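You operate a simulated robot arm through the tools that you are given. There is no shell and no other tool. Be economical: measure what you need, move in short steps, check, and stop when the job is done.

You run a simulated two-armed robot. Do the job below in one go: nothing can be reset, and whatever is moved stays where it is left.

Task
Take the lid off the white can on the top of the long table between tanks y54 and y57 and lay it down there.

It is judged by the outcome, as a careful person would: the job done as asked, and still so three seconds after it is handed in. It fails if anything else is knocked over, pushed out of place, dropped, spilled or broken. A push-on lid holds only when it is set on centred and level and pressed home; a screw cap is set on level and turned clockwise until tight.

Robot
Two 7-joint arms with two-finger parallel grippers on one trunk, on a base that drives. Base frame: it is fixed to the floor where the robot stands at the start and does not move with it; the origin is under the middle of the robot, x ahead of it, y to its left, z up; the surface under the hand at the start is at about z = 80. Readings come in cm, degrees, newtons and seconds.
The left shoulder is at the start at [6.2, 19.8, 112.9], the right one opposite. With the tool pointing down near the work surface each hand reaches from about 26 to 70 cm from the robot's upright axis, wherever it stands, measured 20 degrees to its own side. Payload 1.57 kg a hand.
The tool frame of a hand sits at the grasp point between the pads (the TCP): z along the fingers, y along the line on which they close. The tips reach 3 cm beyond it. The gripper opens to 11 cm. The fingers are 2.4 cm wide and 1.2 cm thick; the gripper's body (4.8 by 11.2 cm) begins 7.8 cm behind the TCP.
Orientation is that of the tool frame in the base frame, as a unit quaternion [w, x, y, z]. With the fingers straight down and closing along the base's y, the tool's x points along the base's -x, its y along +y and its z along -z.

Tools
- The arms move only by the tool step_arm. It takes "left_targets", "right_targets" or both (then of equal length, played together; a hand with none holds still); each is a list of rows, each an object (a shift or turn left out is 0, a gripper value left out holds the last) with "linear": the shift along the tool's x, y, z in m, a list of three; "dr": the turn, a rotation vector about the tool's x, y, z in degrees, a list of three; "gripper": the finger opening in m, from 0 to 0.11. In form: [{"linear": [x, y, z], "dr": [wx, wy, wz], "gripper": gripper}, ...]. A call has 1 to 12 rows; each row shifts and turns the commanded pose from where the row before left it, along the tool's axes as they then stand. Each row takes 0.2 s and may step no farther than 5 cm and 8.6 degrees from the row before; otherwise, or with a gripper value out of range, the whole call is refused. Where a pose cannot be reached the arm comes as near as it can. A force on the tool above 40 N (or 10 N above the force at the start of the call, whichever is more), or a blocked arm, ends the call early, and 0.2 s more pass. The fingers move at their own pace (about 7.2 cm/s each) and stop on an object; they squeeze with about 41 N. The grip force told is the motor's: it shows also when the fingers shut on nothing. Time passes only in rows, and 0.2 s behind the last, so rows that do not move let the fingers close. It gives the time, the measured TCP pose, the force on the tool (base axes), the opening and the grip force at its end, in the units of the frame above (readings bear some noise), with the torque about the TCP (base axes, N m) and any sound that the robot's microphone picked up.
- Cameras (640 x 400 px; columns grow to the right, rows downward): "scene" is now at [9.22, 3.37, 170.11]; the picture's right is [0.46, -0.89, 0.00], its down [-0.76, -0.40, -0.51] and it looks along [0.45, 0.23, -0.86] (base axes); focal length 281 px, centre (320, 200). "left" rides on the left gripper at [7, -1.6, -14.1] in its tool frame; the picture's right is [0.23, 0.97, 0.00], its down [-0.86, 0.20, -0.48] and it looks along [-0.47, 0.11, 0.88] (tool axes); focal length 222 px, centre (320, 200). "right" rides on the right gripper at [7, 1.6, -14.1] in its tool frame; the picture's right is [-0.23, 0.97, 0.00], its down [-0.86, -0.20, -0.48] and it looks along [-0.47, -0.11, 0.88] (tool axes); focal length 222 px, centre (320, 200). There is no depth. A picture from a camera that has moved, and an enlarged one, comes with that camera's place and axes in the base frame and with its lens.
- snapshot(camera): a new picture of that camera. It takes no simulated time.
- lift_body(by): slides the trunk up (or, below 0, down) by that many cm; the arms and the scene camera ride with it, the base frame stays. It gives what a move gives, with no picture.
- base_move(legs): drives the robot by 1 to 6 legs, each [ahead, left, turn to the left] in cm, cm and degrees, along the robot's own axes; the way and the turn of a leg run together, so that a leg with both is an arc; at most 150 cm and 180 degrees a leg. The arms and the cameras ride along, it lands a little off, and it stops where it bumps. It gives what a move gives.
- aim_head(pan, tilt): turns the head with the scene camera to pan (to the left, within 86 degrees either way) and tilt (down, from -29 to 69), counted from straight ahead of the robot. It gives what a move gives.
- zoom(camera, box): a new picture of the part [left, top, right, bottom] of that camera's present view, enlarged. It takes no simulated time.
- close_job(): hands the job in; it is judged then, once.

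Go step by step. Nothing tells you exact positions but the pictures and the camera data: compare them with the known pose of the tool, close in by small moves and look again before you grip or let go. The budget is 120 turns and 100 pictures, counting those below and the enlarged ones. Unless the task says otherwise, let go and move clear before handing in, and close with one line.

The tools are called after ">>>" as name(argument=value, ...) on one line, values as JSON. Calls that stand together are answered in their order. step_arm: Moves the arms, as the interface text tells. Its arguments: {"type":"object","properties":{"left_targets":{"type":"array"},"right_targets":{"type":"array"}},"required":[]} The other tools are called the same way: lift_body (by) slides the trunk up or down; base_move (legs) drives the base; aim_head (pan, tilt) turns the head that bears the scene camera; snapshot (camera) takes a picture; zoom (camera, box) takes an enlarged picture of a part of a camera's view; close_job () hands the job in.

At the start:

```text
time_s: 0.0
left_tool_pos: [50.45, 39.33, 111.18]
left_ee_rot: [0.0, 0.001, 1.0, -0.001]
left_force: [-0.5, 0.2, 0.1]
left_moment: [-0.01, 0.01, 0.0]
left_opening: 11.01
left_gripper_force: 0.0
right_tool_pos: [37.59, -6.14, 113.02]
right_ee_rot: [0.0, 0.0, 1.0, 0.0]
right_force: [-0.6, 0.0, -1.0]
right_moment: [0.0, -0.02, 0.04]
right_opening: 10.99
right_gripper_force: 0.0
trunk travel left (down, up): [-72.5, 26.5]
robot x, y, heading: [-0.13, 0.22, 0.1]
head pan, tilt: [27.4, 59.2]
```

scene: 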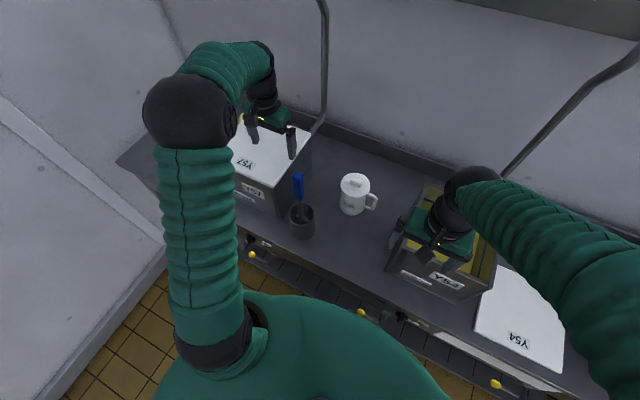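
right: 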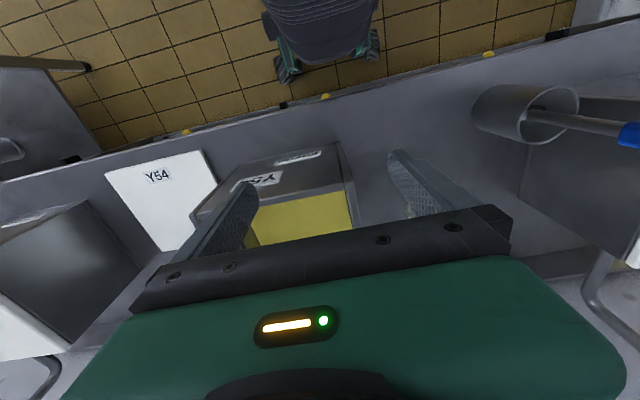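
left: 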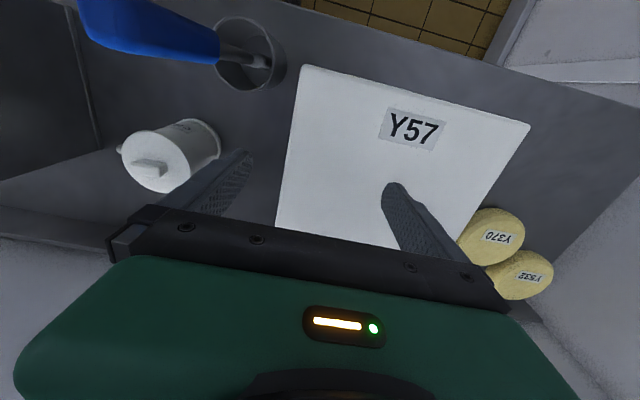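

I see a white lidded mug-like can between tank Y57 and the deep fryer/Y54, at roughly x≈61, y≈17. I'll enlarge the views to see the lid type before moving.

>>> zoom(camera="scene", box=[270, 150, 430, 250])

>>> zoom(camera="left", box=[80, 80, 272, 200])

```text
4.00 times, centred on (350, 200) of scene
camera zoom: at [9.22, 3.37, 170.11], right [0.46, -0.89, 0.0], down [-0.76, -0.4, -0.51], along [0.45, 0.23, -0.86], focal length 1125 px, centre (200, 200)
```

zoom: 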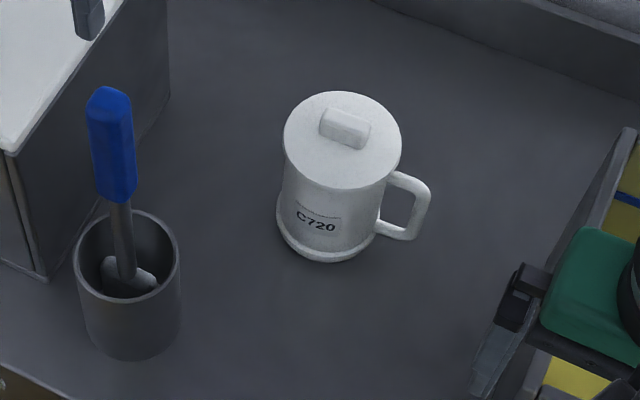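

```text
3.33 times, centred on (176, 140) of left
camera zoom: at [43.44, 37.66, 125.39], right [-0.23, 0.97, 0.0], down [0.86, 0.2, 0.48], along [0.47, 0.11, -0.88], focal length 740 px, centre (800, 400)
```

zoom: 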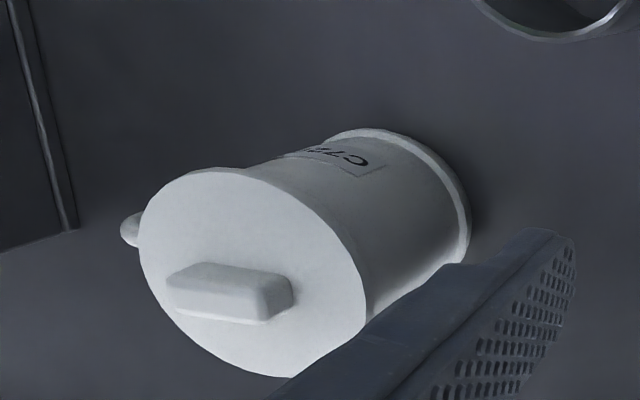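

The knob lid triangulates to about [60.1, 16.2, 94.7] (knob top), knob long axis nearly along y. The spatula handle reaches about z=113 at [43, 27], so I raise the trunk first and then go over with the left hand.

>>> lift_body(by=13)

>>> step_arm(left_targets=[{"linear": [-0.03, 0, 0]}, {"linear": [-0.03, 0, 0]}, {"linear": [-0.03, 0, 0]}, {"linear": [0, -0.04, 0]}, {"linear": [0, -0.04, 0]}, {"linear": [0, -0.04, 0]}, {"linear": [0, -0.04, 0]}, {"linear": [0, -0.04, 0]}, {"linear": [0, -0.031, 0]}])

>>> snapshot(camera="scene")

>>> snapshot(camera="left")

```text
time_s: 1.6
left_tool_pos: [50.41, 39.2, 124.35]
left_ee_rot: [0.0, 0.001, 1.0, 0.0]
left_force: [-0.1, -0.3, 0.2]
left_moment: [0.01, 0.03, -0.01]
left_opening: 10.98
left_gripper_force: 0.1
right_tool_pos: [37.6, -6.21, 126.05]
right_ee_rot: [0.0, 0.0, 1.0, 0.0]
right_force: [-0.2, -0.6, -0.4]
right_moment: [-0.05, -0.02, 0.01]
right_opening: 11.02
right_gripper_force: 0.0
trunk travel left (down, up): [-85.5, 13.5]
robot x, y, heading: [0.22, 0.03, 0.0]
head pan, tilt: [27.4, 59.2]
```

```text
time_s: 3.6
left_tool_pos: [59.18, 15.76, 124.44]
left_ee_rot: [0.0, 0.0, 1.0, 0.001]
left_force: [-0.3, 0.9, 0.3]
left_moment: [-0.01, 0.03, 0.02]
left_opening: 10.99
left_gripper_force: 0.1
right_tool_pos: [37.59, -6.29, 126.01]
right_ee_rot: [0.0, 0.0, 1.0, -0.001]
right_force: [-0.3, -1.0, -0.1]
right_moment: [-0.02, 0.0, 0.02]
right_opening: 11.01
right_gripper_force: 0.2
trunk travel left (down, up): [-85.5, 13.5]
robot x, y, heading: [0.09, 0.04, -0.1]
head pan, tilt: [27.4, 59.2]
```

```text
94 pictures are left
camera scene: at [9.28, 2.98, 183.12], right [0.46, -0.89, 0.0], down [-0.76, -0.39, -0.51], along [0.45, 0.24, -0.86], focal length 281 px, centre (320, 200)
```

scene: 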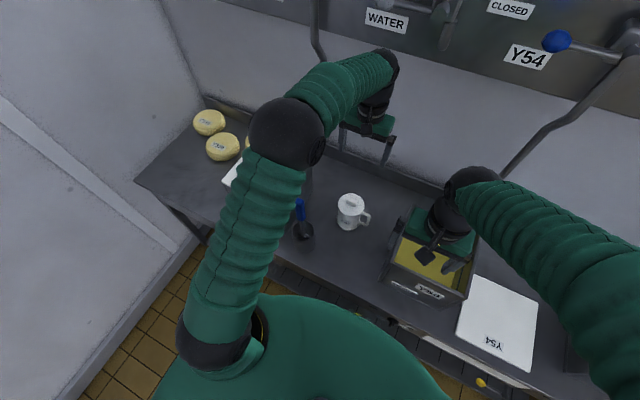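

```text
93 pictures are left
camera left: at [52.34, 14.14, 138.53], right [-0.23, 0.97, 0.0], down [0.85, 0.2, 0.48], along [0.47, 0.11, -0.88], focal length 222 px, centre (320, 200)
```

left: 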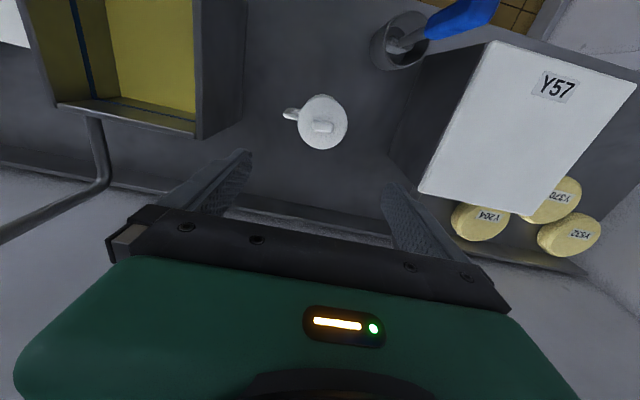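

The knob appears at about [60.3, 16.4] from here, consistent with before. I'll enlarge it for its orientation.

>>> zoom(camera="left", box=[272, 90, 368, 150])

```text
6.67 times, centred on (320, 120) of left
camera zoom: at [52.34, 14.14, 138.53], right [-0.23, 0.97, 0.0], down [0.85, 0.2, 0.48], along [0.47, 0.11, -0.88], focal length 1481 px, centre (320, 733)
```

zoom: 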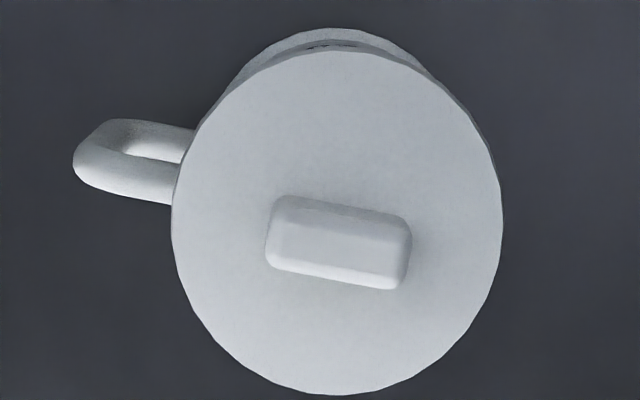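

Knob is about 4×2 cm, turned roughly 4.5° counter-clockwise, lid face at about z≈92.7. I'll align above it and come down to just over it.

>>> step_arm(left_targets=[{"linear": [-0.011, 0.006, 0], "dr": [0, 0, -4.5]}, {"linear": [0, 0, 0.04]}, {"linear": [0, 0, 0.04]}, {"linear": [0, 0, 0.04]}, {"linear": [0, 0, 0.04]}, {"linear": [0, 0, 0.04]}, {"linear": [0, 0, 0.02]}, {"linear": [0, 0, 0.0]}])

>>> snapshot(camera="left")

>>> snapshot(camera="scene")

```text
time_s: 5.4
left_tool_pos: [60.44, 16.67, 102.28]
left_ee_rot: [0.0, -0.039, 0.999, 0.0]
left_force: [0.7, -0.5, 0.2]
left_moment: [-0.02, 0.0, -0.01]
left_opening: 10.99
left_gripper_force: 0.0
right_tool_pos: [37.45, -6.25, 125.97]
right_ee_rot: [0.0, 0.0, 1.0, 0.0]
right_force: [-0.3, -0.1, -0.2]
right_moment: [-0.02, -0.02, 0.0]
right_opening: 11.0
right_gripper_force: 0.0
trunk travel left (down, up): [-85.5, 13.5]
robot x, y, heading: [0.2, 0.31, 0.0]
head pan, tilt: [27.4, 59.2]
```

```text
91 pictures are left
camera left: at [53.62, 14.53, 116.44], right [-0.3, 0.95, 0.0], down [0.84, 0.27, 0.48], along [0.46, 0.14, -0.88], focal length 222 px, centre (320, 200)
```

left: 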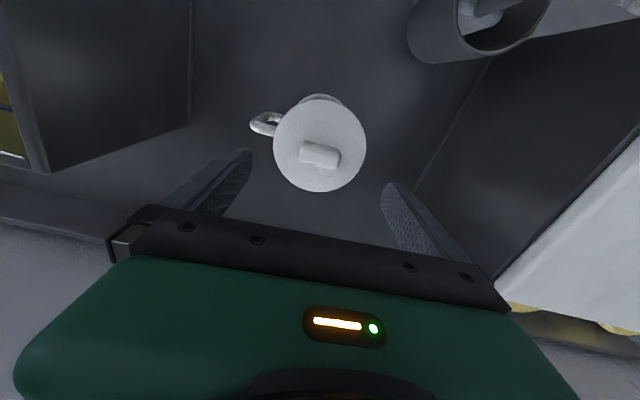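

```text
90 pictures are left
camera scene: at [9.27, 3.24, 183.12], right [0.46, -0.89, 0.0], down [-0.76, -0.4, -0.51], along [0.45, 0.24, -0.86], focal length 281 px, centre (320, 200)
```

scene: 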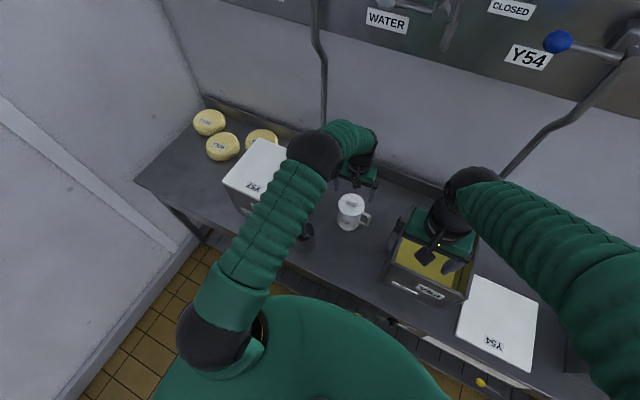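

Aligned within a few mm; small correction and descend to near the lid.

>>> step_arm(left_targets=[{"linear": [0.003, -0.002, 0]}, {"linear": [0, 0, 0.02]}, {"linear": [0, 0, 0.02]}, {"linear": [0, 0, 0.01]}, {"linear": [0, 0, 0]}])

>>> snapshot(camera="left")

>>> zoom(camera="scene", box=[280, 130, 408, 250])

```text
time_s: 6.6
left_tool_pos: [60.32, 16.33, 97.26]
left_ee_rot: [0.001, -0.04, 0.999, 0.001]
left_force: [-0.2, 0.0, 0.3]
left_moment: [0.03, 0.01, 0.01]
left_opening: 11.01
left_gripper_force: 0.2
right_tool_pos: [37.51, -6.19, 126.03]
right_ee_rot: [0.0, 0.0, 1.0, -0.001]
right_force: [-0.6, -0.1, -0.1]
right_moment: [-0.01, -0.01, 0.02]
right_opening: 10.97
right_gripper_force: 0.1
trunk travel left (down, up): [-85.5, 13.5]
robot x, y, heading: [0.12, 0.37, -0.1]
head pan, tilt: [27.4, 59.2]
```

```text
89 pictures are left
camera left: at [53.4, 14.16, 111.39], right [-0.3, 0.95, 0.0], down [0.84, 0.27, 0.48], along [0.46, 0.14, -0.88], focal length 222 px, centre (320, 200)
```

left: 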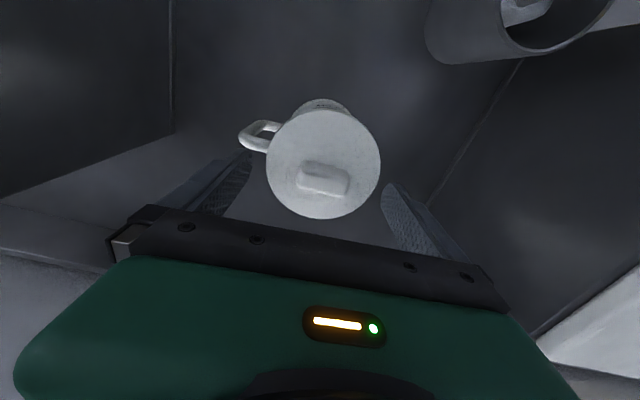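

```text
3.33 times, centred on (344, 190) of scene
camera zoom: at [9.28, 3.23, 183.12], right [0.46, -0.89, 0.0], down [-0.76, -0.4, -0.51], along [0.45, 0.24, -0.86], focal length 937 px, centre (240, 233)
```

zoom: 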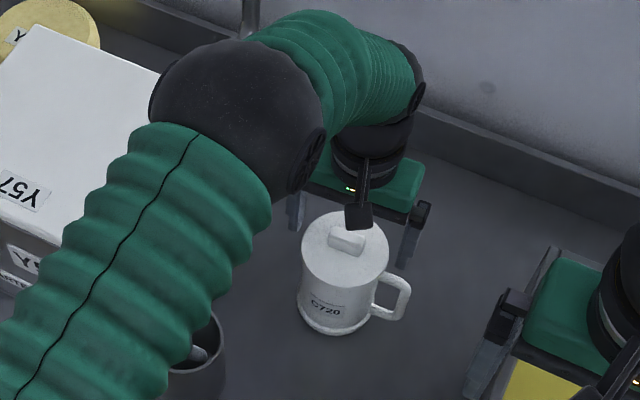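

Fingers are centred around the knob. I'll narrow the opening to 6 cm so the tips are over the lid face, then step down gently feeling for contact.

>>> step_arm(left_targets=[{"gripper": 0.06}, {}, {}, {"linear": [0, 0, 0.003]}, {"linear": [0, 0, 0.003]}, {}])

>>> zoom(camera="left", box=[240, 90, 400, 240])

```text
time_s: 8.0
left_tool_pos: [60.12, 16.43, 97.15]
left_ee_rot: [0.005, -0.039, 0.999, 0.0]
left_force: [2.0, 0.8, 31.7]
left_moment: [0.0, 0.06, -0.01]
left_opening: 6.02
left_gripper_force: 0.0
right_tool_pos: [37.23, -6.37, 126.09]
right_ee_rot: [0.001, 0.0, 1.0, -0.001]
right_force: [0.6, 0.7, -0.2]
right_moment: [-0.04, 0.01, -0.01]
right_opening: 11.0
right_gripper_force: 0.0
trunk travel left (down, up): [-85.5, 13.5]
robot x, y, heading: [-0.1, -0.21, 0.1]
head pan, tilt: [27.4, 59.2]
```

```text
2.67 times, centred on (320, 165) of left
camera zoom: at [53.26, 14.14, 111.21], right [-0.3, 0.95, 0.0], down [0.83, 0.27, 0.49], along [0.46, 0.15, -0.87], focal length 592 px, centre (320, 293)
```

zoom: 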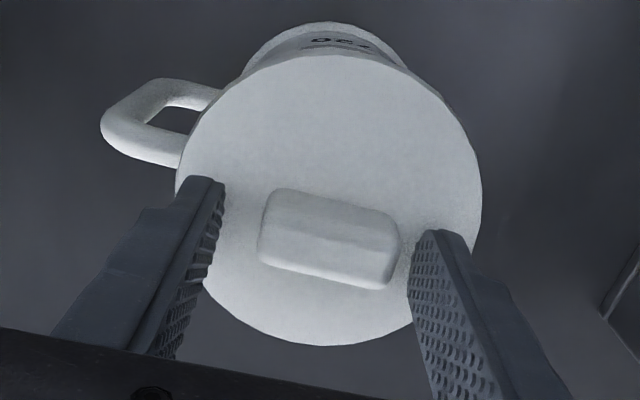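

The tips touched the lid face (≈z 94.1), so the knob is slightly higher than I thought. I'll back up about 2–3 mm clear, shift 2 mm to centre, and close on the knob.

>>> step_arm(left_targets=[{"linear": [0, 0, -0.004]}, {"linear": [0, 0, -0.004]}, {"linear": [0, 0.002, 0]}, {}])

>>> zoom(camera="left", box=[240, 90, 400, 240])

```text
time_s: 9.0
left_tool_pos: [60.04, 16.58, 97.42]
left_ee_rot: [0.0, -0.04, 0.999, 0.0]
left_force: [0.5, -0.1, 0.2]
left_moment: [-0.03, -0.01, 0.0]
left_opening: 6.0
left_gripper_force: 0.1
right_tool_pos: [37.47, -6.2, 125.99]
right_ee_rot: [0.0, 0.001, 1.0, 0.0]
right_force: [-0.8, 0.0, -0.6]
right_moment: [0.0, 0.0, 0.02]
right_opening: 10.99
right_gripper_force: 0.1
trunk travel left (down, up): [-85.5, 13.5]
robot x, y, heading: [0.51, 0.21, 0.1]
head pan, tilt: [27.4, 59.2]
```

```text
2.67 times, centred on (320, 165) of left
camera zoom: at [53.3, 14.51, 111.53], right [-0.3, 0.95, 0.0], down [0.84, 0.27, 0.48], along [0.45, 0.15, -0.88], focal length 592 px, centre (320, 293)
```

zoom: 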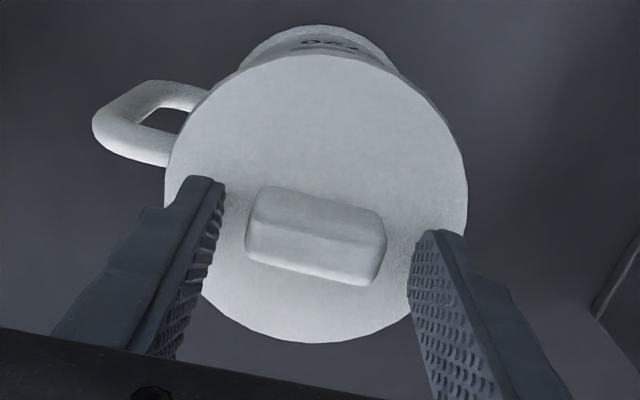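

Well centred now and no contact force; closing on the knob.

>>> step_arm(left_targets=[{"gripper": 0.02}, {}, {}, {}])

>>> zoom(camera="left", box=[240, 90, 400, 240])

```text
time_s: 10.0
left_tool_pos: [60.13, 16.54, 97.49]
left_ee_rot: [-0.001, -0.04, 0.999, -0.001]
left_force: [0.1, 0.3, -1.2]
left_moment: [0.02, 0.0, 0.05]
left_opening: 3.91
left_gripper_force: 41.1
right_tool_pos: [37.52, -6.1, 125.94]
right_ee_rot: [0.0, 0.0, 1.0, 0.0]
right_force: [-0.1, -0.5, 1.0]
right_moment: [-0.01, -0.02, 0.01]
right_opening: 11.02
right_gripper_force: 0.0
trunk travel left (down, up): [-85.5, 13.5]
robot x, y, heading: [-0.16, -0.02, 0.0]
head pan, tilt: [27.4, 59.2]
```

```text
2.67 times, centred on (320, 165) of left
camera zoom: at [53.36, 14.48, 111.6], right [-0.3, 0.95, 0.0], down [0.84, 0.27, 0.48], along [0.46, 0.14, -0.88], focal length 592 px, centre (320, 293)
```

zoom: 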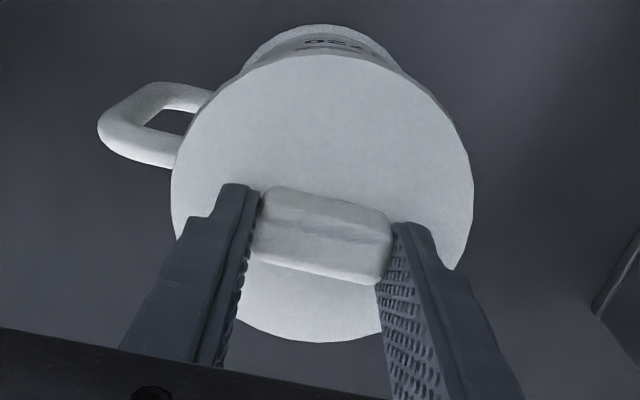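

The knob is gripped (3.9 cm, 41 N). I'll lift in small steps and see whether the lid comes free.

>>> step_arm(left_targets=[{"linear": [0, 0, -0.003]}, {"linear": [0, 0, -0.003]}, {"linear": [0, 0, -0.003]}, {"linear": [0, 0, -0.003]}, {}])

>>> snapshot(camera="left")

>>> zoom(camera="scene", box=[280, 130, 408, 250])

```text
time_s: 11.2
left_tool_pos: [60.25, 16.6, 98.7]
left_ee_rot: [0.001, -0.039, 0.999, 0.0]
left_force: [1.0, 0.1, -1.5]
left_moment: [0.05, -0.02, -0.01]
left_opening: 3.88
left_gripper_force: 41.3
right_tool_pos: [37.53, -6.12, 125.97]
right_ee_rot: [0.0, -0.001, 1.0, -0.001]
right_force: [-0.4, 0.4, 0.2]
right_moment: [0.01, -0.04, -0.05]
right_opening: 10.99
right_gripper_force: 0.1
trunk travel left (down, up): [-85.5, 13.5]
robot x, y, heading: [0.21, -0.28, -0.2]
head pan, tilt: [27.4, 59.2]
```

```text
84 pictures are left
camera left: at [53.43, 14.49, 112.88], right [-0.3, 0.95, 0.0], down [0.84, 0.27, 0.48], along [0.46, 0.14, -0.88], focal length 222 px, centre (320, 200)
```

left: 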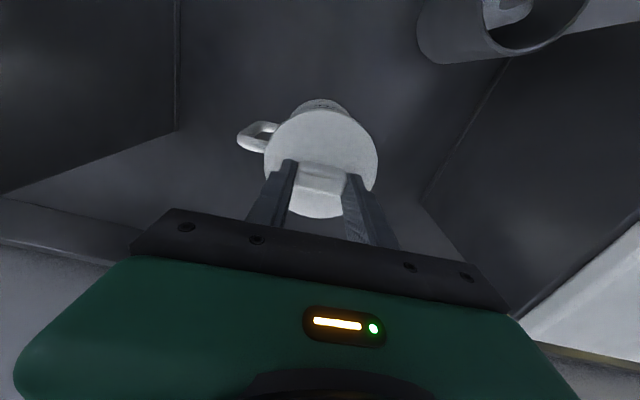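

```text
3.33 times, centred on (344, 190) of scene
camera zoom: at [9.37, 3.25, 183.11], right [0.46, -0.89, 0.0], down [-0.76, -0.4, -0.51], along [0.45, 0.23, -0.86], focal length 937 px, centre (240, 233)
```

zoom: 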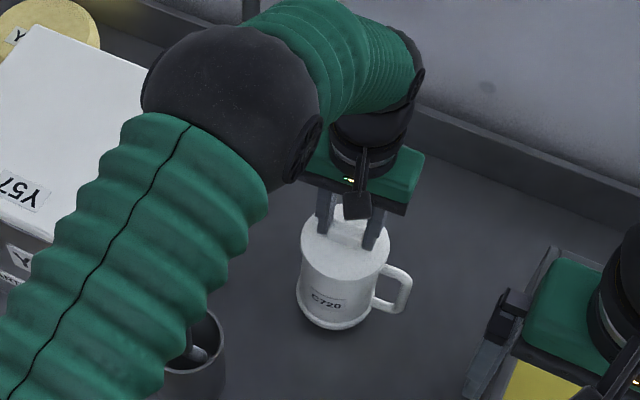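

The label and base seem to have moved up with the lid, so the whole can may be lifted. Checking closely.

>>> zoom(camera="scene", box=[330, 185, 382, 235])

>>> zoom(camera="left", box=[230, 80, 400, 230])

```text
8.00 times, centred on (356, 210) of scene
camera zoom: at [9.37, 3.25, 183.11], right [0.46, -0.89, 0.0], down [-0.76, -0.4, -0.51], along [0.45, 0.23, -0.86], focal length 2250 px, centre (32, 120)
```

zoom: 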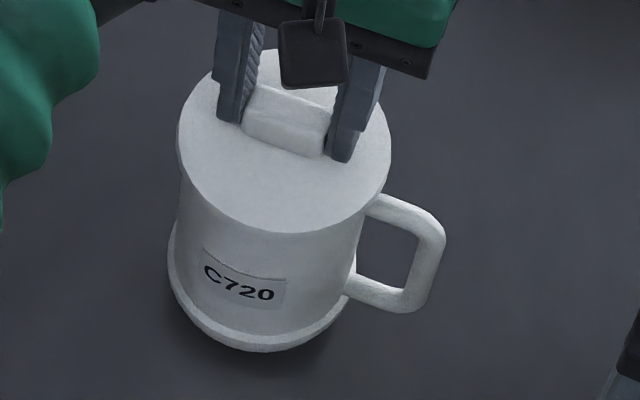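

```text
2.67 times, centred on (315, 155) of left
camera zoom: at [53.43, 14.49, 112.88], right [-0.3, 0.95, 0.0], down [0.84, 0.27, 0.48], along [0.46, 0.14, -0.88], focal length 592 px, centre (333, 320)
```

zoom: 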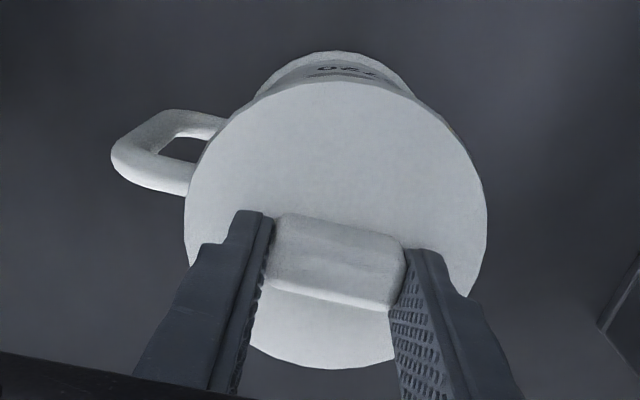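

The lid holds tight and the whole can came up ~1.2 cm with it. I'll set it straight back down, then bring the right hand to hold the can by its handle while the left pulls the lid.

>>> step_arm(left_targets=[{"linear": [0, 0, 0.004]}, {"linear": [0, 0, 0.004]}, {"linear": [0, 0, 0.003]}, {"linear": [0, 0, 0.001]}, {}])

>>> zoom(camera="scene", box=[330, 185, 382, 235])

>>> snapshot(camera="right")

```text
time_s: 12.4
left_tool_pos: [60.14, 16.66, 97.58]
left_ee_rot: [0.0, -0.039, 0.999, 0.0]
left_force: [-0.9, 0.7, -2.7]
left_moment: [-0.01, -0.03, 0.02]
left_opening: 3.87
left_gripper_force: 41.2
right_tool_pos: [37.48, -6.14, 125.96]
right_ee_rot: [0.0, 0.0, 1.0, 0.0]
right_force: [0.4, 0.6, 0.0]
right_moment: [-0.02, -0.05, -0.03]
right_opening: 11.0
right_gripper_force: 0.2
trunk travel left (down, up): [-85.5, 13.5]
robot x, y, heading: [0.37, -0.29, 0.2]
head pan, tilt: [27.4, 59.2]
```

```text
8.00 times, centred on (356, 210) of scene
camera zoom: at [9.37, 3.26, 183.11], right [0.46, -0.89, 0.0], down [-0.76, -0.4, -0.51], along [0.45, 0.23, -0.86], focal length 2250 px, centre (32, 120)
```

zoom: 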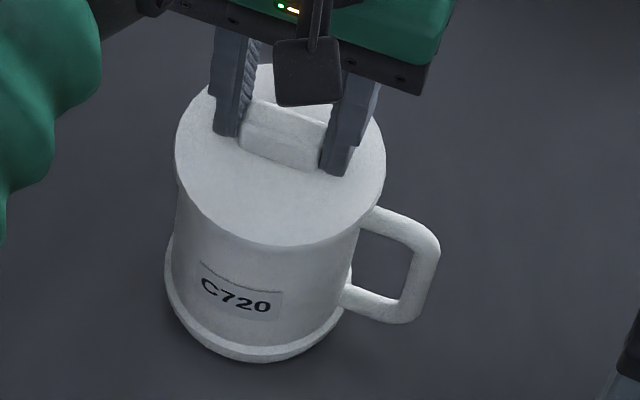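

```text
79 pictures are left
camera right: at [30.56, -4.52, 140.13], right [0.23, 0.97, 0.0], down [0.86, -0.2, 0.48], along [0.47, -0.11, -0.88], focal length 222 px, centre (320, 200)
```

right: 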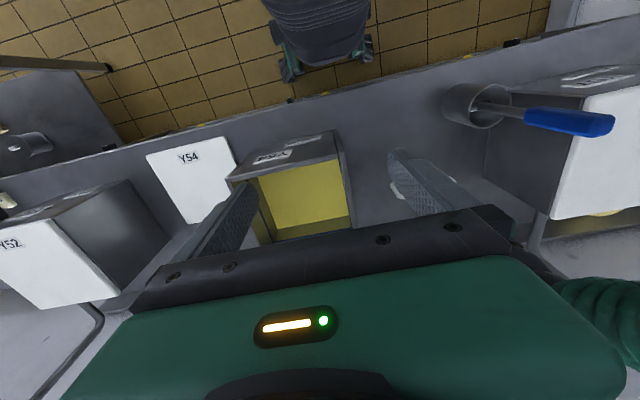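

The can is back on the table where it stood. To make room for the right hand at the handle I'll let go, rise, and turn the left hand 90° so it grips across the knob's long sides.

>>> step_arm(left_targets=[{"linear": [0, 0, 0.001]}, {"gripper": 0.07}, {}, {}, {}])

>>> step_arm(left_targets=[{"linear": [0, 0, -0.02]}, {"linear": [0, 0, -0.02]}, {"linear": [0, 0, -0.02], "dr": [0, 0, 8.2]}, {"dr": [0, 0, 8.2]}, {"dr": [0, 0, 8.2]}, {"dr": [0, 0, 8.2]}, {"dr": [0, 0, 8.2]}, {"dr": [0, 0, 8.2]}, {"dr": [0, 0, 8.2]}, {"dr": [0, 0, 8.2]}, {"dr": [0, 0, 8.2]}, {"dr": [0, 0, 8.2]}])

>>> step_arm(left_targets=[{"dr": [0, 0, 8.0]}, {}])

>>> snapshot(camera="left")

>>> snapshot(camera="scene")

```text
time_s: 13.6
left_tool_pos: [60.06, 16.71, 97.6]
left_ee_rot: [0.001, -0.039, 0.999, 0.0]
left_force: [-0.2, -0.2, 0.6]
left_moment: [0.04, -0.01, 0.03]
left_opening: 7.0
left_gripper_force: 0.1
right_tool_pos: [37.54, -6.23, 126.03]
right_ee_rot: [0.0, 0.0, 1.0, 0.001]
right_force: [1.2, -0.6, -0.6]
right_moment: [0.0, 0.0, -0.01]
right_opening: 11.0
right_gripper_force: 0.0
trunk travel left (down, up): [-85.5, 13.5]
robot x, y, heading: [0.04, 0.3, 0.1]
head pan, tilt: [27.4, 59.2]
```

```text
time_s: 16.2
left_tool_pos: [60.09, 16.73, 103.48]
left_ee_rot: [0.0, 0.627, 0.779, 0.0]
left_force: [-0.7, -0.3, -0.7]
left_moment: [0.04, 0.0, 0.04]
left_opening: 6.99
left_gripper_force: 0.1
right_tool_pos: [37.56, -6.13, 125.97]
right_ee_rot: [0.0, 0.001, 1.0, -0.001]
right_force: [-0.3, -0.2, -0.4]
right_moment: [-0.04, 0.03, 0.0]
right_opening: 11.02
right_gripper_force: 0.2
trunk travel left (down, up): [-85.5, 13.5]
robot x, y, heading: [0.07, 0.27, 0.1]
head pan, tilt: [27.4, 59.2]
```

```text
time_s: 16.8
left_tool_pos: [60.19, 16.65, 103.52]
left_ee_rot: [-0.001, 0.679, 0.734, -0.001]
left_force: [0.3, 0.6, 0.2]
left_moment: [-0.03, -0.02, -0.01]
left_opening: 7.01
left_gripper_force: 0.1
right_tool_pos: [37.65, -6.11, 125.97]
right_ee_rot: [0.0, -0.001, 1.0, 0.0]
right_force: [1.3, 0.0, -0.2]
right_moment: [-0.03, 0.02, -0.02]
right_opening: 11.01
right_gripper_force: 0.0
trunk travel left (down, up): [-85.5, 13.5]
robot x, y, heading: [0.14, 0.3, 0.2]
head pan, tilt: [27.4, 59.2]
```

```text
78 pictures are left
camera left: at [58.0, 23.52, 117.54], right [0.95, 0.3, 0.0], down [0.26, -0.84, 0.48], along [0.14, -0.46, -0.88], focal length 222 px, centre (320, 200)
```

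left: 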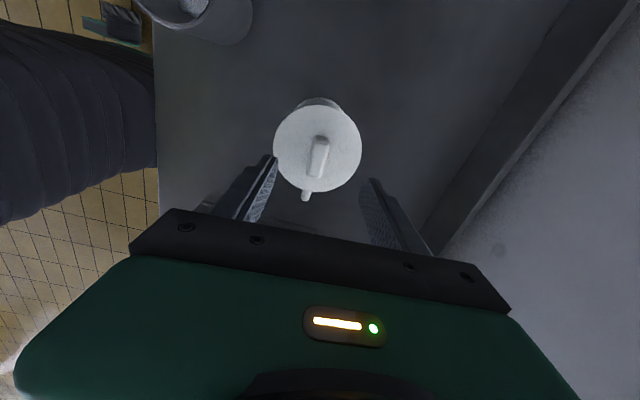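

```text
77 pictures are left
camera scene: at [9.32, 3.27, 183.11], right [0.46, -0.89, 0.0], down [-0.76, -0.4, -0.51], along [0.45, 0.23, -0.86], focal length 281 px, centre (320, 200)
```

scene: 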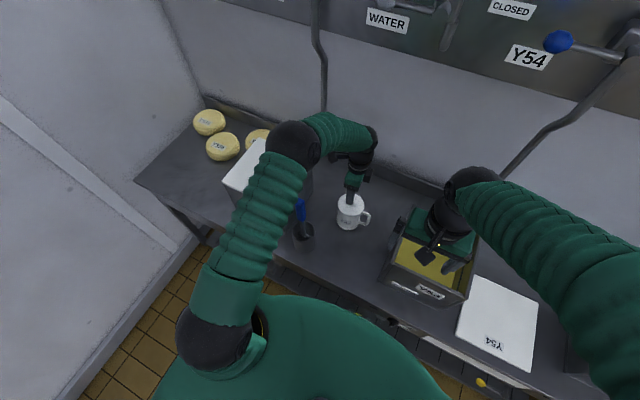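

The rotation worked and the knob is centred below. Enlarging to check alignment before going down.

>>> zoom(camera="left", box=[240, 90, 400, 240])

```text
2.67 times, centred on (320, 165) of left
camera zoom: at [58.0, 23.52, 117.54], right [0.95, 0.3, 0.0], down [0.26, -0.84, 0.48], along [0.14, -0.46, -0.88], focal length 592 px, centre (320, 293)
```

zoom: 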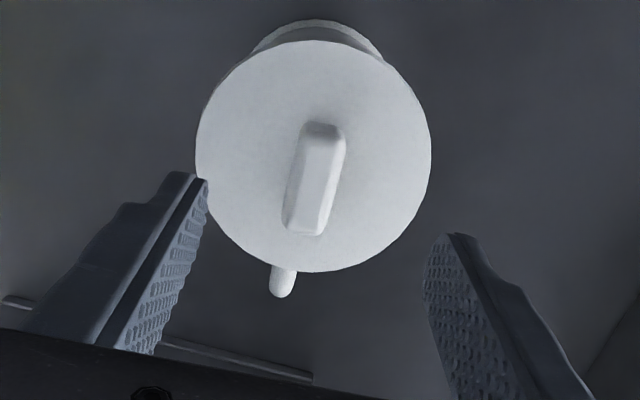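

Nearly perfect; shift 3 mm and descend to grip height, then close on the knob (left holds without pulling).

>>> step_arm(left_targets=[{"linear": [0, -0.003, 0]}, {"linear": [0, 0, 0.02]}, {"linear": [0, 0, 0.02]}, {"linear": [0, 0, 0.017]}, {"linear": [0, 0, 0.003]}, {"gripper": 0.0}, {}, {}, {}, {}])

>>> zoom(camera="left", box=[240, 90, 400, 240])

>>> zoom(camera="scene", box=[320, 145, 400, 235])

```text
time_s: 19.0
left_tool_pos: [59.89, 16.51, 97.43]
left_ee_rot: [-0.001, 0.679, 0.734, 0.0]
left_force: [-1.0, -0.5, -1.9]
left_moment: [-0.01, 0.01, -0.02]
left_opening: 1.71
left_gripper_force: 32.2
right_tool_pos: [37.53, -6.12, 125.97]
right_ee_rot: [-0.001, 0.001, 1.0, 0.0]
right_force: [0.7, -0.1, 0.0]
right_moment: [-0.02, -0.01, 0.01]
right_opening: 10.97
right_gripper_force: 0.1
trunk travel left (down, up): [-85.5, 13.5]
robot x, y, heading: [-0.08, -0.22, 0.3]
head pan, tilt: [27.4, 59.2]
```

```text
2.67 times, centred on (320, 165) of left
camera zoom: at [57.73, 23.43, 111.52], right [0.95, 0.3, 0.0], down [0.27, -0.84, 0.48], along [0.14, -0.46, -0.88], focal length 592 px, centre (320, 293)
```

zoom: 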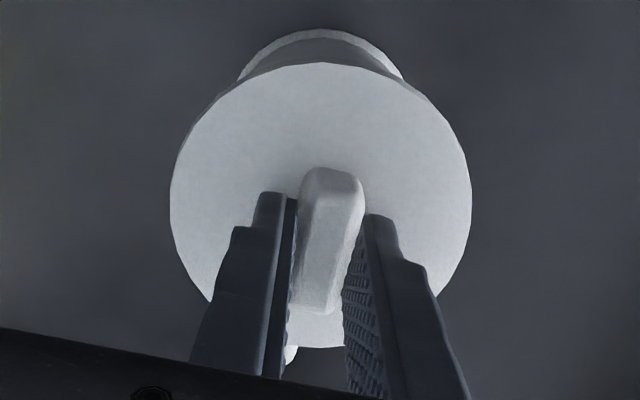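

```text
4.44 times, centred on (360, 190) of scene
camera zoom: at [9.36, 3.26, 183.11], right [0.46, -0.89, 0.0], down [-0.76, -0.4, -0.51], along [0.45, 0.23, -0.86], focal length 1250 px, centre (142, 244)
```

zoom: 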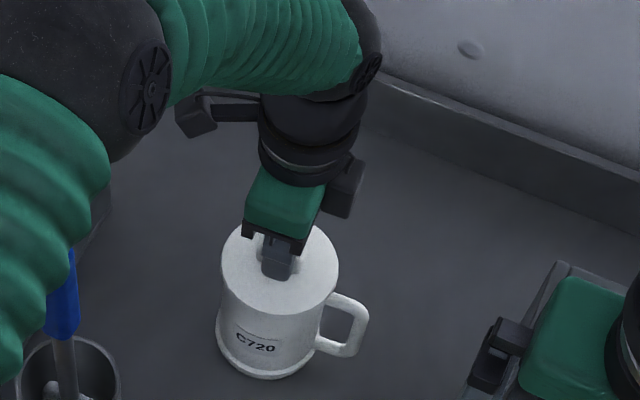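

Left hand now holds the knob across its sides (1.7 cm). Next I turn and tilt the right hand high up, so that it can reach over the tank to the can's handle at about [61, 8.5, 87].

>>> step_arm(right_targets=[{"dr": [0, 0, 8.2], "gripper": 0.055}, {"dr": [0, 0, 8.2]}, {"dr": [0, 0, 8.2]}, {"dr": [0, 0, 8.2]}, {"dr": [0, 0, 8.2]}, {"dr": [0, 0, 8.2]}, {"dr": [0, 0, 8.2]}, {"dr": [0, 0, 8.2]}, {"dr": [0, 0, 8.2]}, {"dr": [0, 0, 8.2]}])

>>> step_arm(right_targets=[{"linear": [0, 0.04, 0]}, {"linear": [0, 0.04, 0]}, {"linear": [0, 0.04, 0]}, {"linear": [0, 0.04, 0]}, {"linear": [0, 0.04, 0]}, {"linear": [0, 0.03, 0]}, {"dr": [0, 6.7, 0]}, {"dr": [0, 6.7, 0]}, {"dr": [0, 6.6, 0]}, {}])

>>> snapshot(camera="right")

>>> snapshot(camera="scene")

```text
time_s: 21.2
left_tool_pos: [59.91, 16.61, 97.36]
left_ee_rot: [0.0, 0.679, 0.734, 0.0]
left_force: [0.9, -0.4, -1.7]
left_moment: [0.01, -0.03, 0.0]
left_opening: 1.7
left_gripper_force: 32.5
right_tool_pos: [37.56, -6.16, 125.94]
right_ee_rot: [0.001, 0.657, 0.754, -0.001]
right_force: [0.9, 1.4, 1.3]
right_moment: [-0.02, -0.03, -0.01]
right_opening: 5.5
right_gripper_force: 0.1
trunk travel left (down, up): [-85.5, 13.5]
robot x, y, heading: [-0.29, -0.05, 0.0]
head pan, tilt: [27.4, 59.2]
```

```text
time_s: 23.4
left_tool_pos: [60.01, 16.51, 97.48]
left_ee_rot: [0.0, 0.679, 0.734, 0.0]
left_force: [-0.6, 0.6, -2.4]
left_moment: [0.0, 0.01, 0.01]
left_opening: 1.69
left_gripper_force: 32.2
right_tool_pos: [60.3, -2.87, 126.0]
right_ee_rot: [-0.131, 0.647, 0.743, 0.114]
right_force: [-0.2, 0.3, 0.5]
right_moment: [0.0, -0.01, -0.04]
right_opening: 5.52
right_gripper_force: 0.0
trunk travel left (down, up): [-85.5, 13.5]
robot x, y, heading: [0.18, 0.01, -0.0]
head pan, tilt: [27.4, 59.2]
```

```text
73 pictures are left
camera right: at [61.71, -1.03, 141.63], right [0.99, -0.08, -0.08], down [-0.06, -0.99, 0.16], along [-0.09, -0.15, -0.98], focal length 222 px, centre (320, 200)
```

right: 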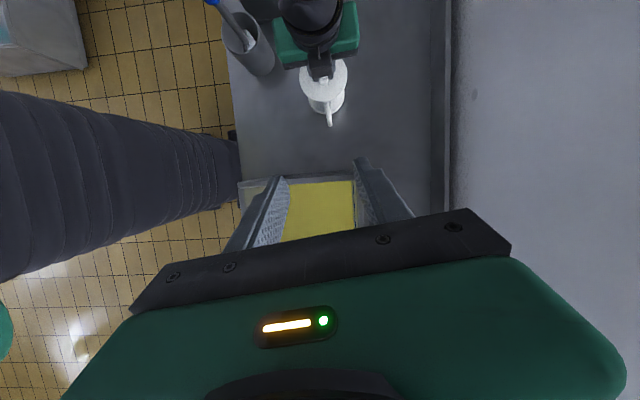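

```text
72 pictures are left
camera scene: at [9.51, 3.25, 183.1], right [0.46, -0.89, 0.0], down [-0.76, -0.4, -0.51], along [0.45, 0.23, -0.86], focal length 281 px, centre (320, 200)
```

scene: 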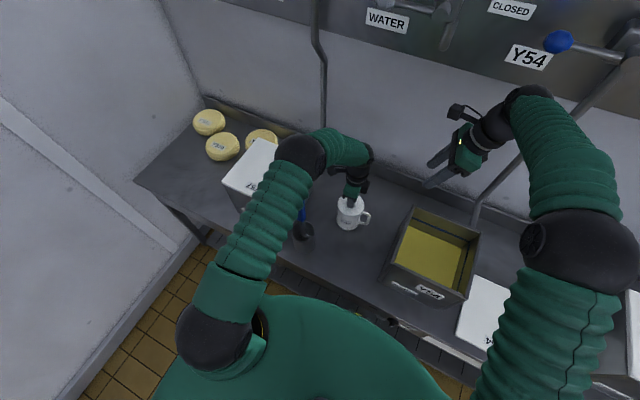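

The right hand is in place above the tank with the can's handle in view. I'll enlarge for the handle's direction.

>>> zoom(camera="right", box=[280, 50, 376, 140])

>>> zoom(camera="scene", box=[320, 70, 620, 260])

```text
4.44 times, centred on (328, 95) of right
camera zoom: at [61.71, -1.03, 141.63], right [0.99, -0.08, -0.08], down [-0.06, -0.99, 0.16], along [-0.09, -0.15, -0.98], focal length 987 px, centre (284, 667)
```

zoom: 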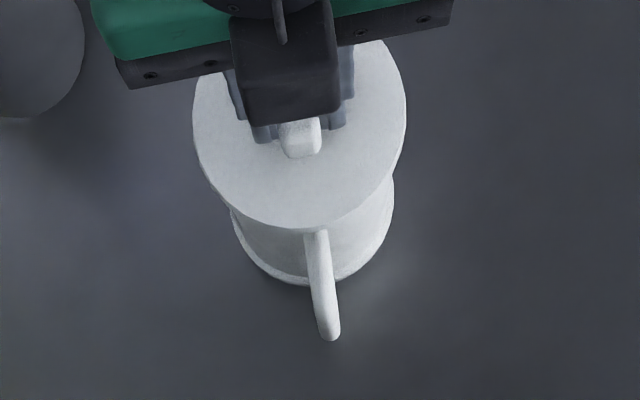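

```text
2.11 times, centred on (470, 165) of scene
camera zoom: at [9.51, 3.25, 183.1], right [0.46, -0.89, 0.0], down [-0.76, -0.4, -0.51], along [0.45, 0.23, -0.86], focal length 592 px, centre (4, 274)
```

zoom: 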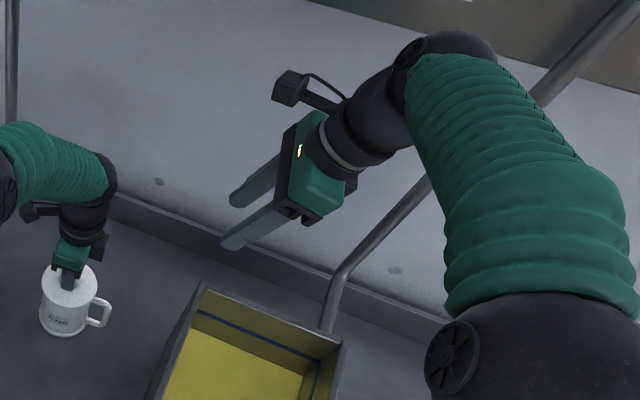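

Handle runs at azimuth ≈ −85°, outer bar near [60.5, 8.4]. I increase tilt to 25° (to keep clear of the left hand's housing), and approach to 14 cm short along the tool axis.

>>> step_arm(right_targets=[{"dr": [0, 5, 0]}, {"dr": [0, 0, 3]}, {"linear": [-0.0093, 0.001, 0.042]}, {"linear": [-0.0093, 0.001, 0.042]}, {"linear": [-0.0093, 0.001, 0.042]}, {"linear": [-0.0093, 0.001, 0.042]}, {"linear": [-0.0093, 0.001, 0.042]}, {"linear": [-0.0093, 0.001, 0.042]}, {}])

>>> snapshot(camera="right")

>>> zoom(camera="scene", box=[320, 100, 520, 240])

```text
time_s: 25.4
left_tool_pos: [59.9, 16.56, 97.35]
left_ee_rot: [0.0, 0.678, 0.735, 0.0]
left_force: [-0.1, 0.3, -0.8]
left_moment: [0.01, -0.01, 0.02]
left_opening: 1.7
left_gripper_force: 32.0
right_tool_pos: [59.81, 2.84, 100.73]
right_ee_rot: [-0.166, 0.66, 0.72, 0.137]
right_force: [0.0, -1.2, 0.4]
right_moment: [0.01, 0.01, 0.0]
right_opening: 5.49
right_gripper_force: 0.1
trunk travel left (down, up): [-85.5, 13.5]
robot x, y, heading: [0.06, 0.08, -0.2]
head pan, tilt: [27.4, 59.2]
```

```text
69 pictures are left
camera right: at [61.68, 3.38, 116.46], right [0.99, -0.12, -0.12], down [-0.11, -0.99, 0.08], along [-0.13, -0.06, -0.99], focal length 222 px, centre (320, 200)
```

right: 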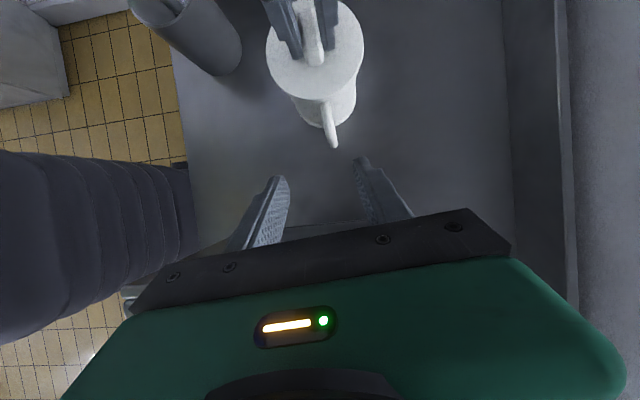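

```text
2.86 times, centred on (420, 170) of scene
camera zoom: at [9.52, 3.3, 183.1], right [0.46, -0.89, 0.0], down [-0.76, -0.4, -0.51], along [0.45, 0.23, -0.86], focal length 804 px, centre (34, 286)
```

zoom: 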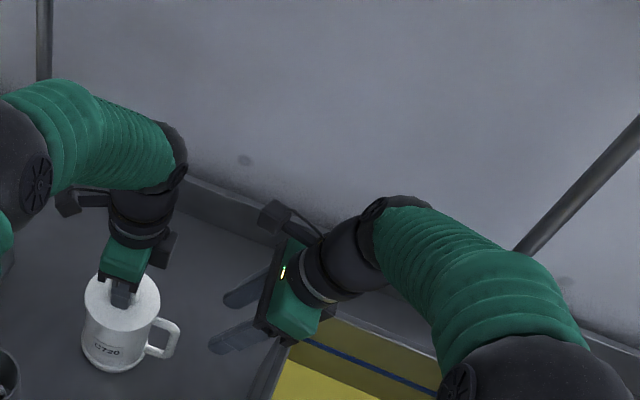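

Good clearance everywhere. Continue in: align sideways 1.4 cm and advance 8 cm along the tool axis, then look.

>>> step_arm(right_targets=[{"linear": [0.002, 0.0142, 0]}, {"linear": [0, 0, 0.03]}, {"linear": [0, 0, 0.03]}, {"linear": [0, 0, 0.02]}, {}])

>>> snapshot(camera="right")

>>> zoom(camera="scene", box=[320, 130, 440, 240])

```text
time_s: 26.6
left_tool_pos: [59.93, 16.63, 97.5]
left_ee_rot: [0.0, 0.679, 0.734, 0.0]
left_force: [0.6, -0.8, -0.2]
left_moment: [0.0, 0.01, 0.0]
left_opening: 1.71
left_gripper_force: 32.1
right_tool_pos: [60.91, 6.46, 93.57]
right_ee_rot: [-0.167, 0.66, 0.72, 0.137]
right_force: [0.3, 0.4, -0.8]
right_moment: [-0.01, 0.04, -0.01]
right_opening: 5.51
right_gripper_force: 0.2
trunk travel left (down, up): [-85.5, 13.5]
robot x, y, heading: [-0.03, 0.2, 0.3]
head pan, tilt: [27.4, 59.2]
```

```text
67 pictures are left
camera right: at [62.81, 7.0, 109.33], right [0.99, -0.12, -0.12], down [-0.11, -0.99, 0.08], along [-0.13, -0.07, -0.99], focal length 222 px, centre (320, 200)
```

right: 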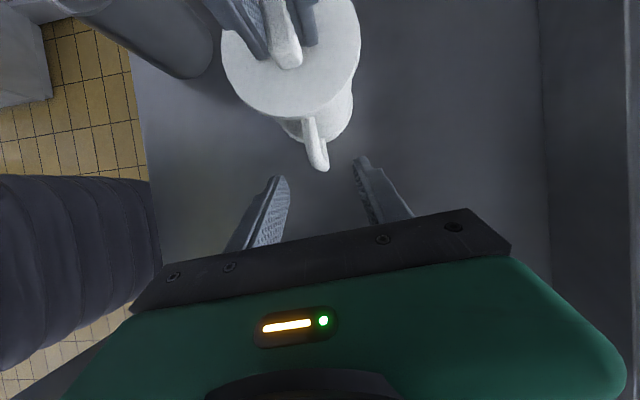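

```text
3.64 times, centred on (380, 185) of scene
camera zoom: at [9.53, 3.32, 183.1], right [0.46, -0.89, 0.0], down [-0.76, -0.4, -0.51], along [0.45, 0.23, -0.86], focal length 1023 px, centre (102, 254)
```

zoom: 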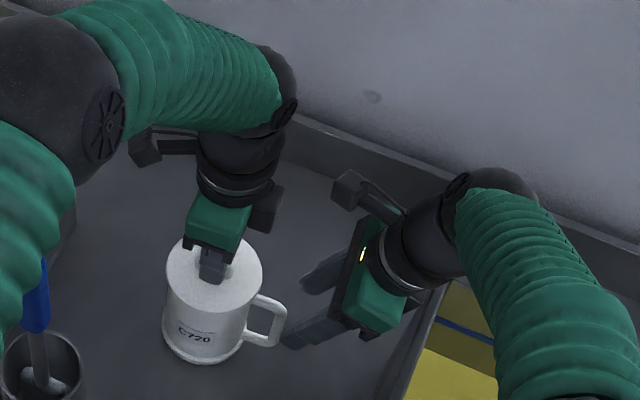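

Handle end reads [60.4, 8.4], consistent. I'll go in 4 cm more with the small corrections, then check clearance of the hands.

>>> step_arm(right_targets=[{"linear": [-0.0036, -0.003, 0]}, {"linear": [0, 0, 0.02]}, {"linear": [0, 0, 0.02]}, {}])

>>> snapshot(camera="right")

>>> zoom(camera="scene", box=[320, 130, 440, 240])

```text
time_s: 27.6
left_tool_pos: [59.81, 16.52, 97.48]
left_ee_rot: [0.0, 0.679, 0.734, 0.0]
left_force: [-1.4, -0.1, 0.1]
left_moment: [0.02, 0.05, -0.02]
left_opening: 1.69
left_gripper_force: 32.3
right_tool_pos: [59.96, 7.56, 89.85]
right_ee_rot: [-0.168, 0.659, 0.72, 0.137]
right_force: [-0.1, -0.6, -0.2]
right_moment: [-0.01, 0.03, -0.03]
right_opening: 5.51
right_gripper_force: 0.0
right hand out of reach, approached as far as the arm can: row 3
trunk travel left (down, up): [-85.5, 13.5]
robot x, y, heading: [-0.09, 0.11, 0.1]
head pan, tilt: [27.4, 59.2]
```

```text
65 pictures are left
camera right: at [61.85, 8.13, 105.51], right [0.99, -0.12, -0.12], down [-0.11, -0.99, 0.08], along [-0.13, -0.07, -0.99], focal length 222 px, centre (320, 200)
```

right: 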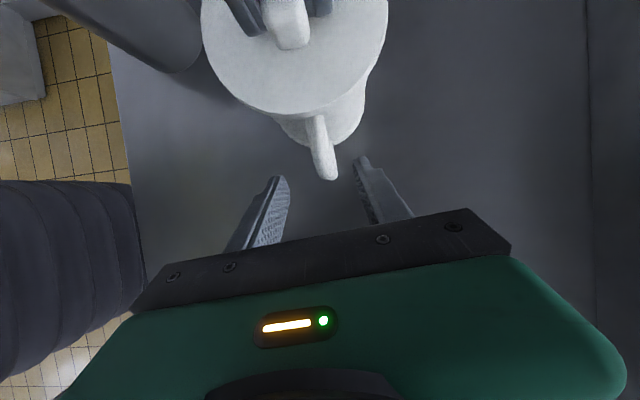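

```text
3.64 times, centred on (380, 185) of scene
camera zoom: at [9.51, 3.33, 183.1], right [0.46, -0.89, 0.0], down [-0.76, -0.4, -0.51], along [0.45, 0.23, -0.86], focal length 1023 px, centre (102, 254)
```

zoom: 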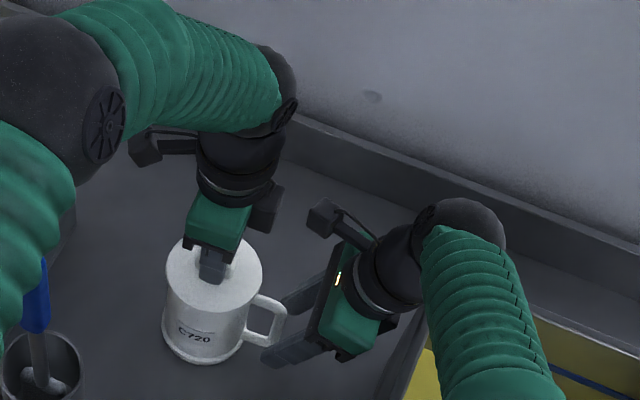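

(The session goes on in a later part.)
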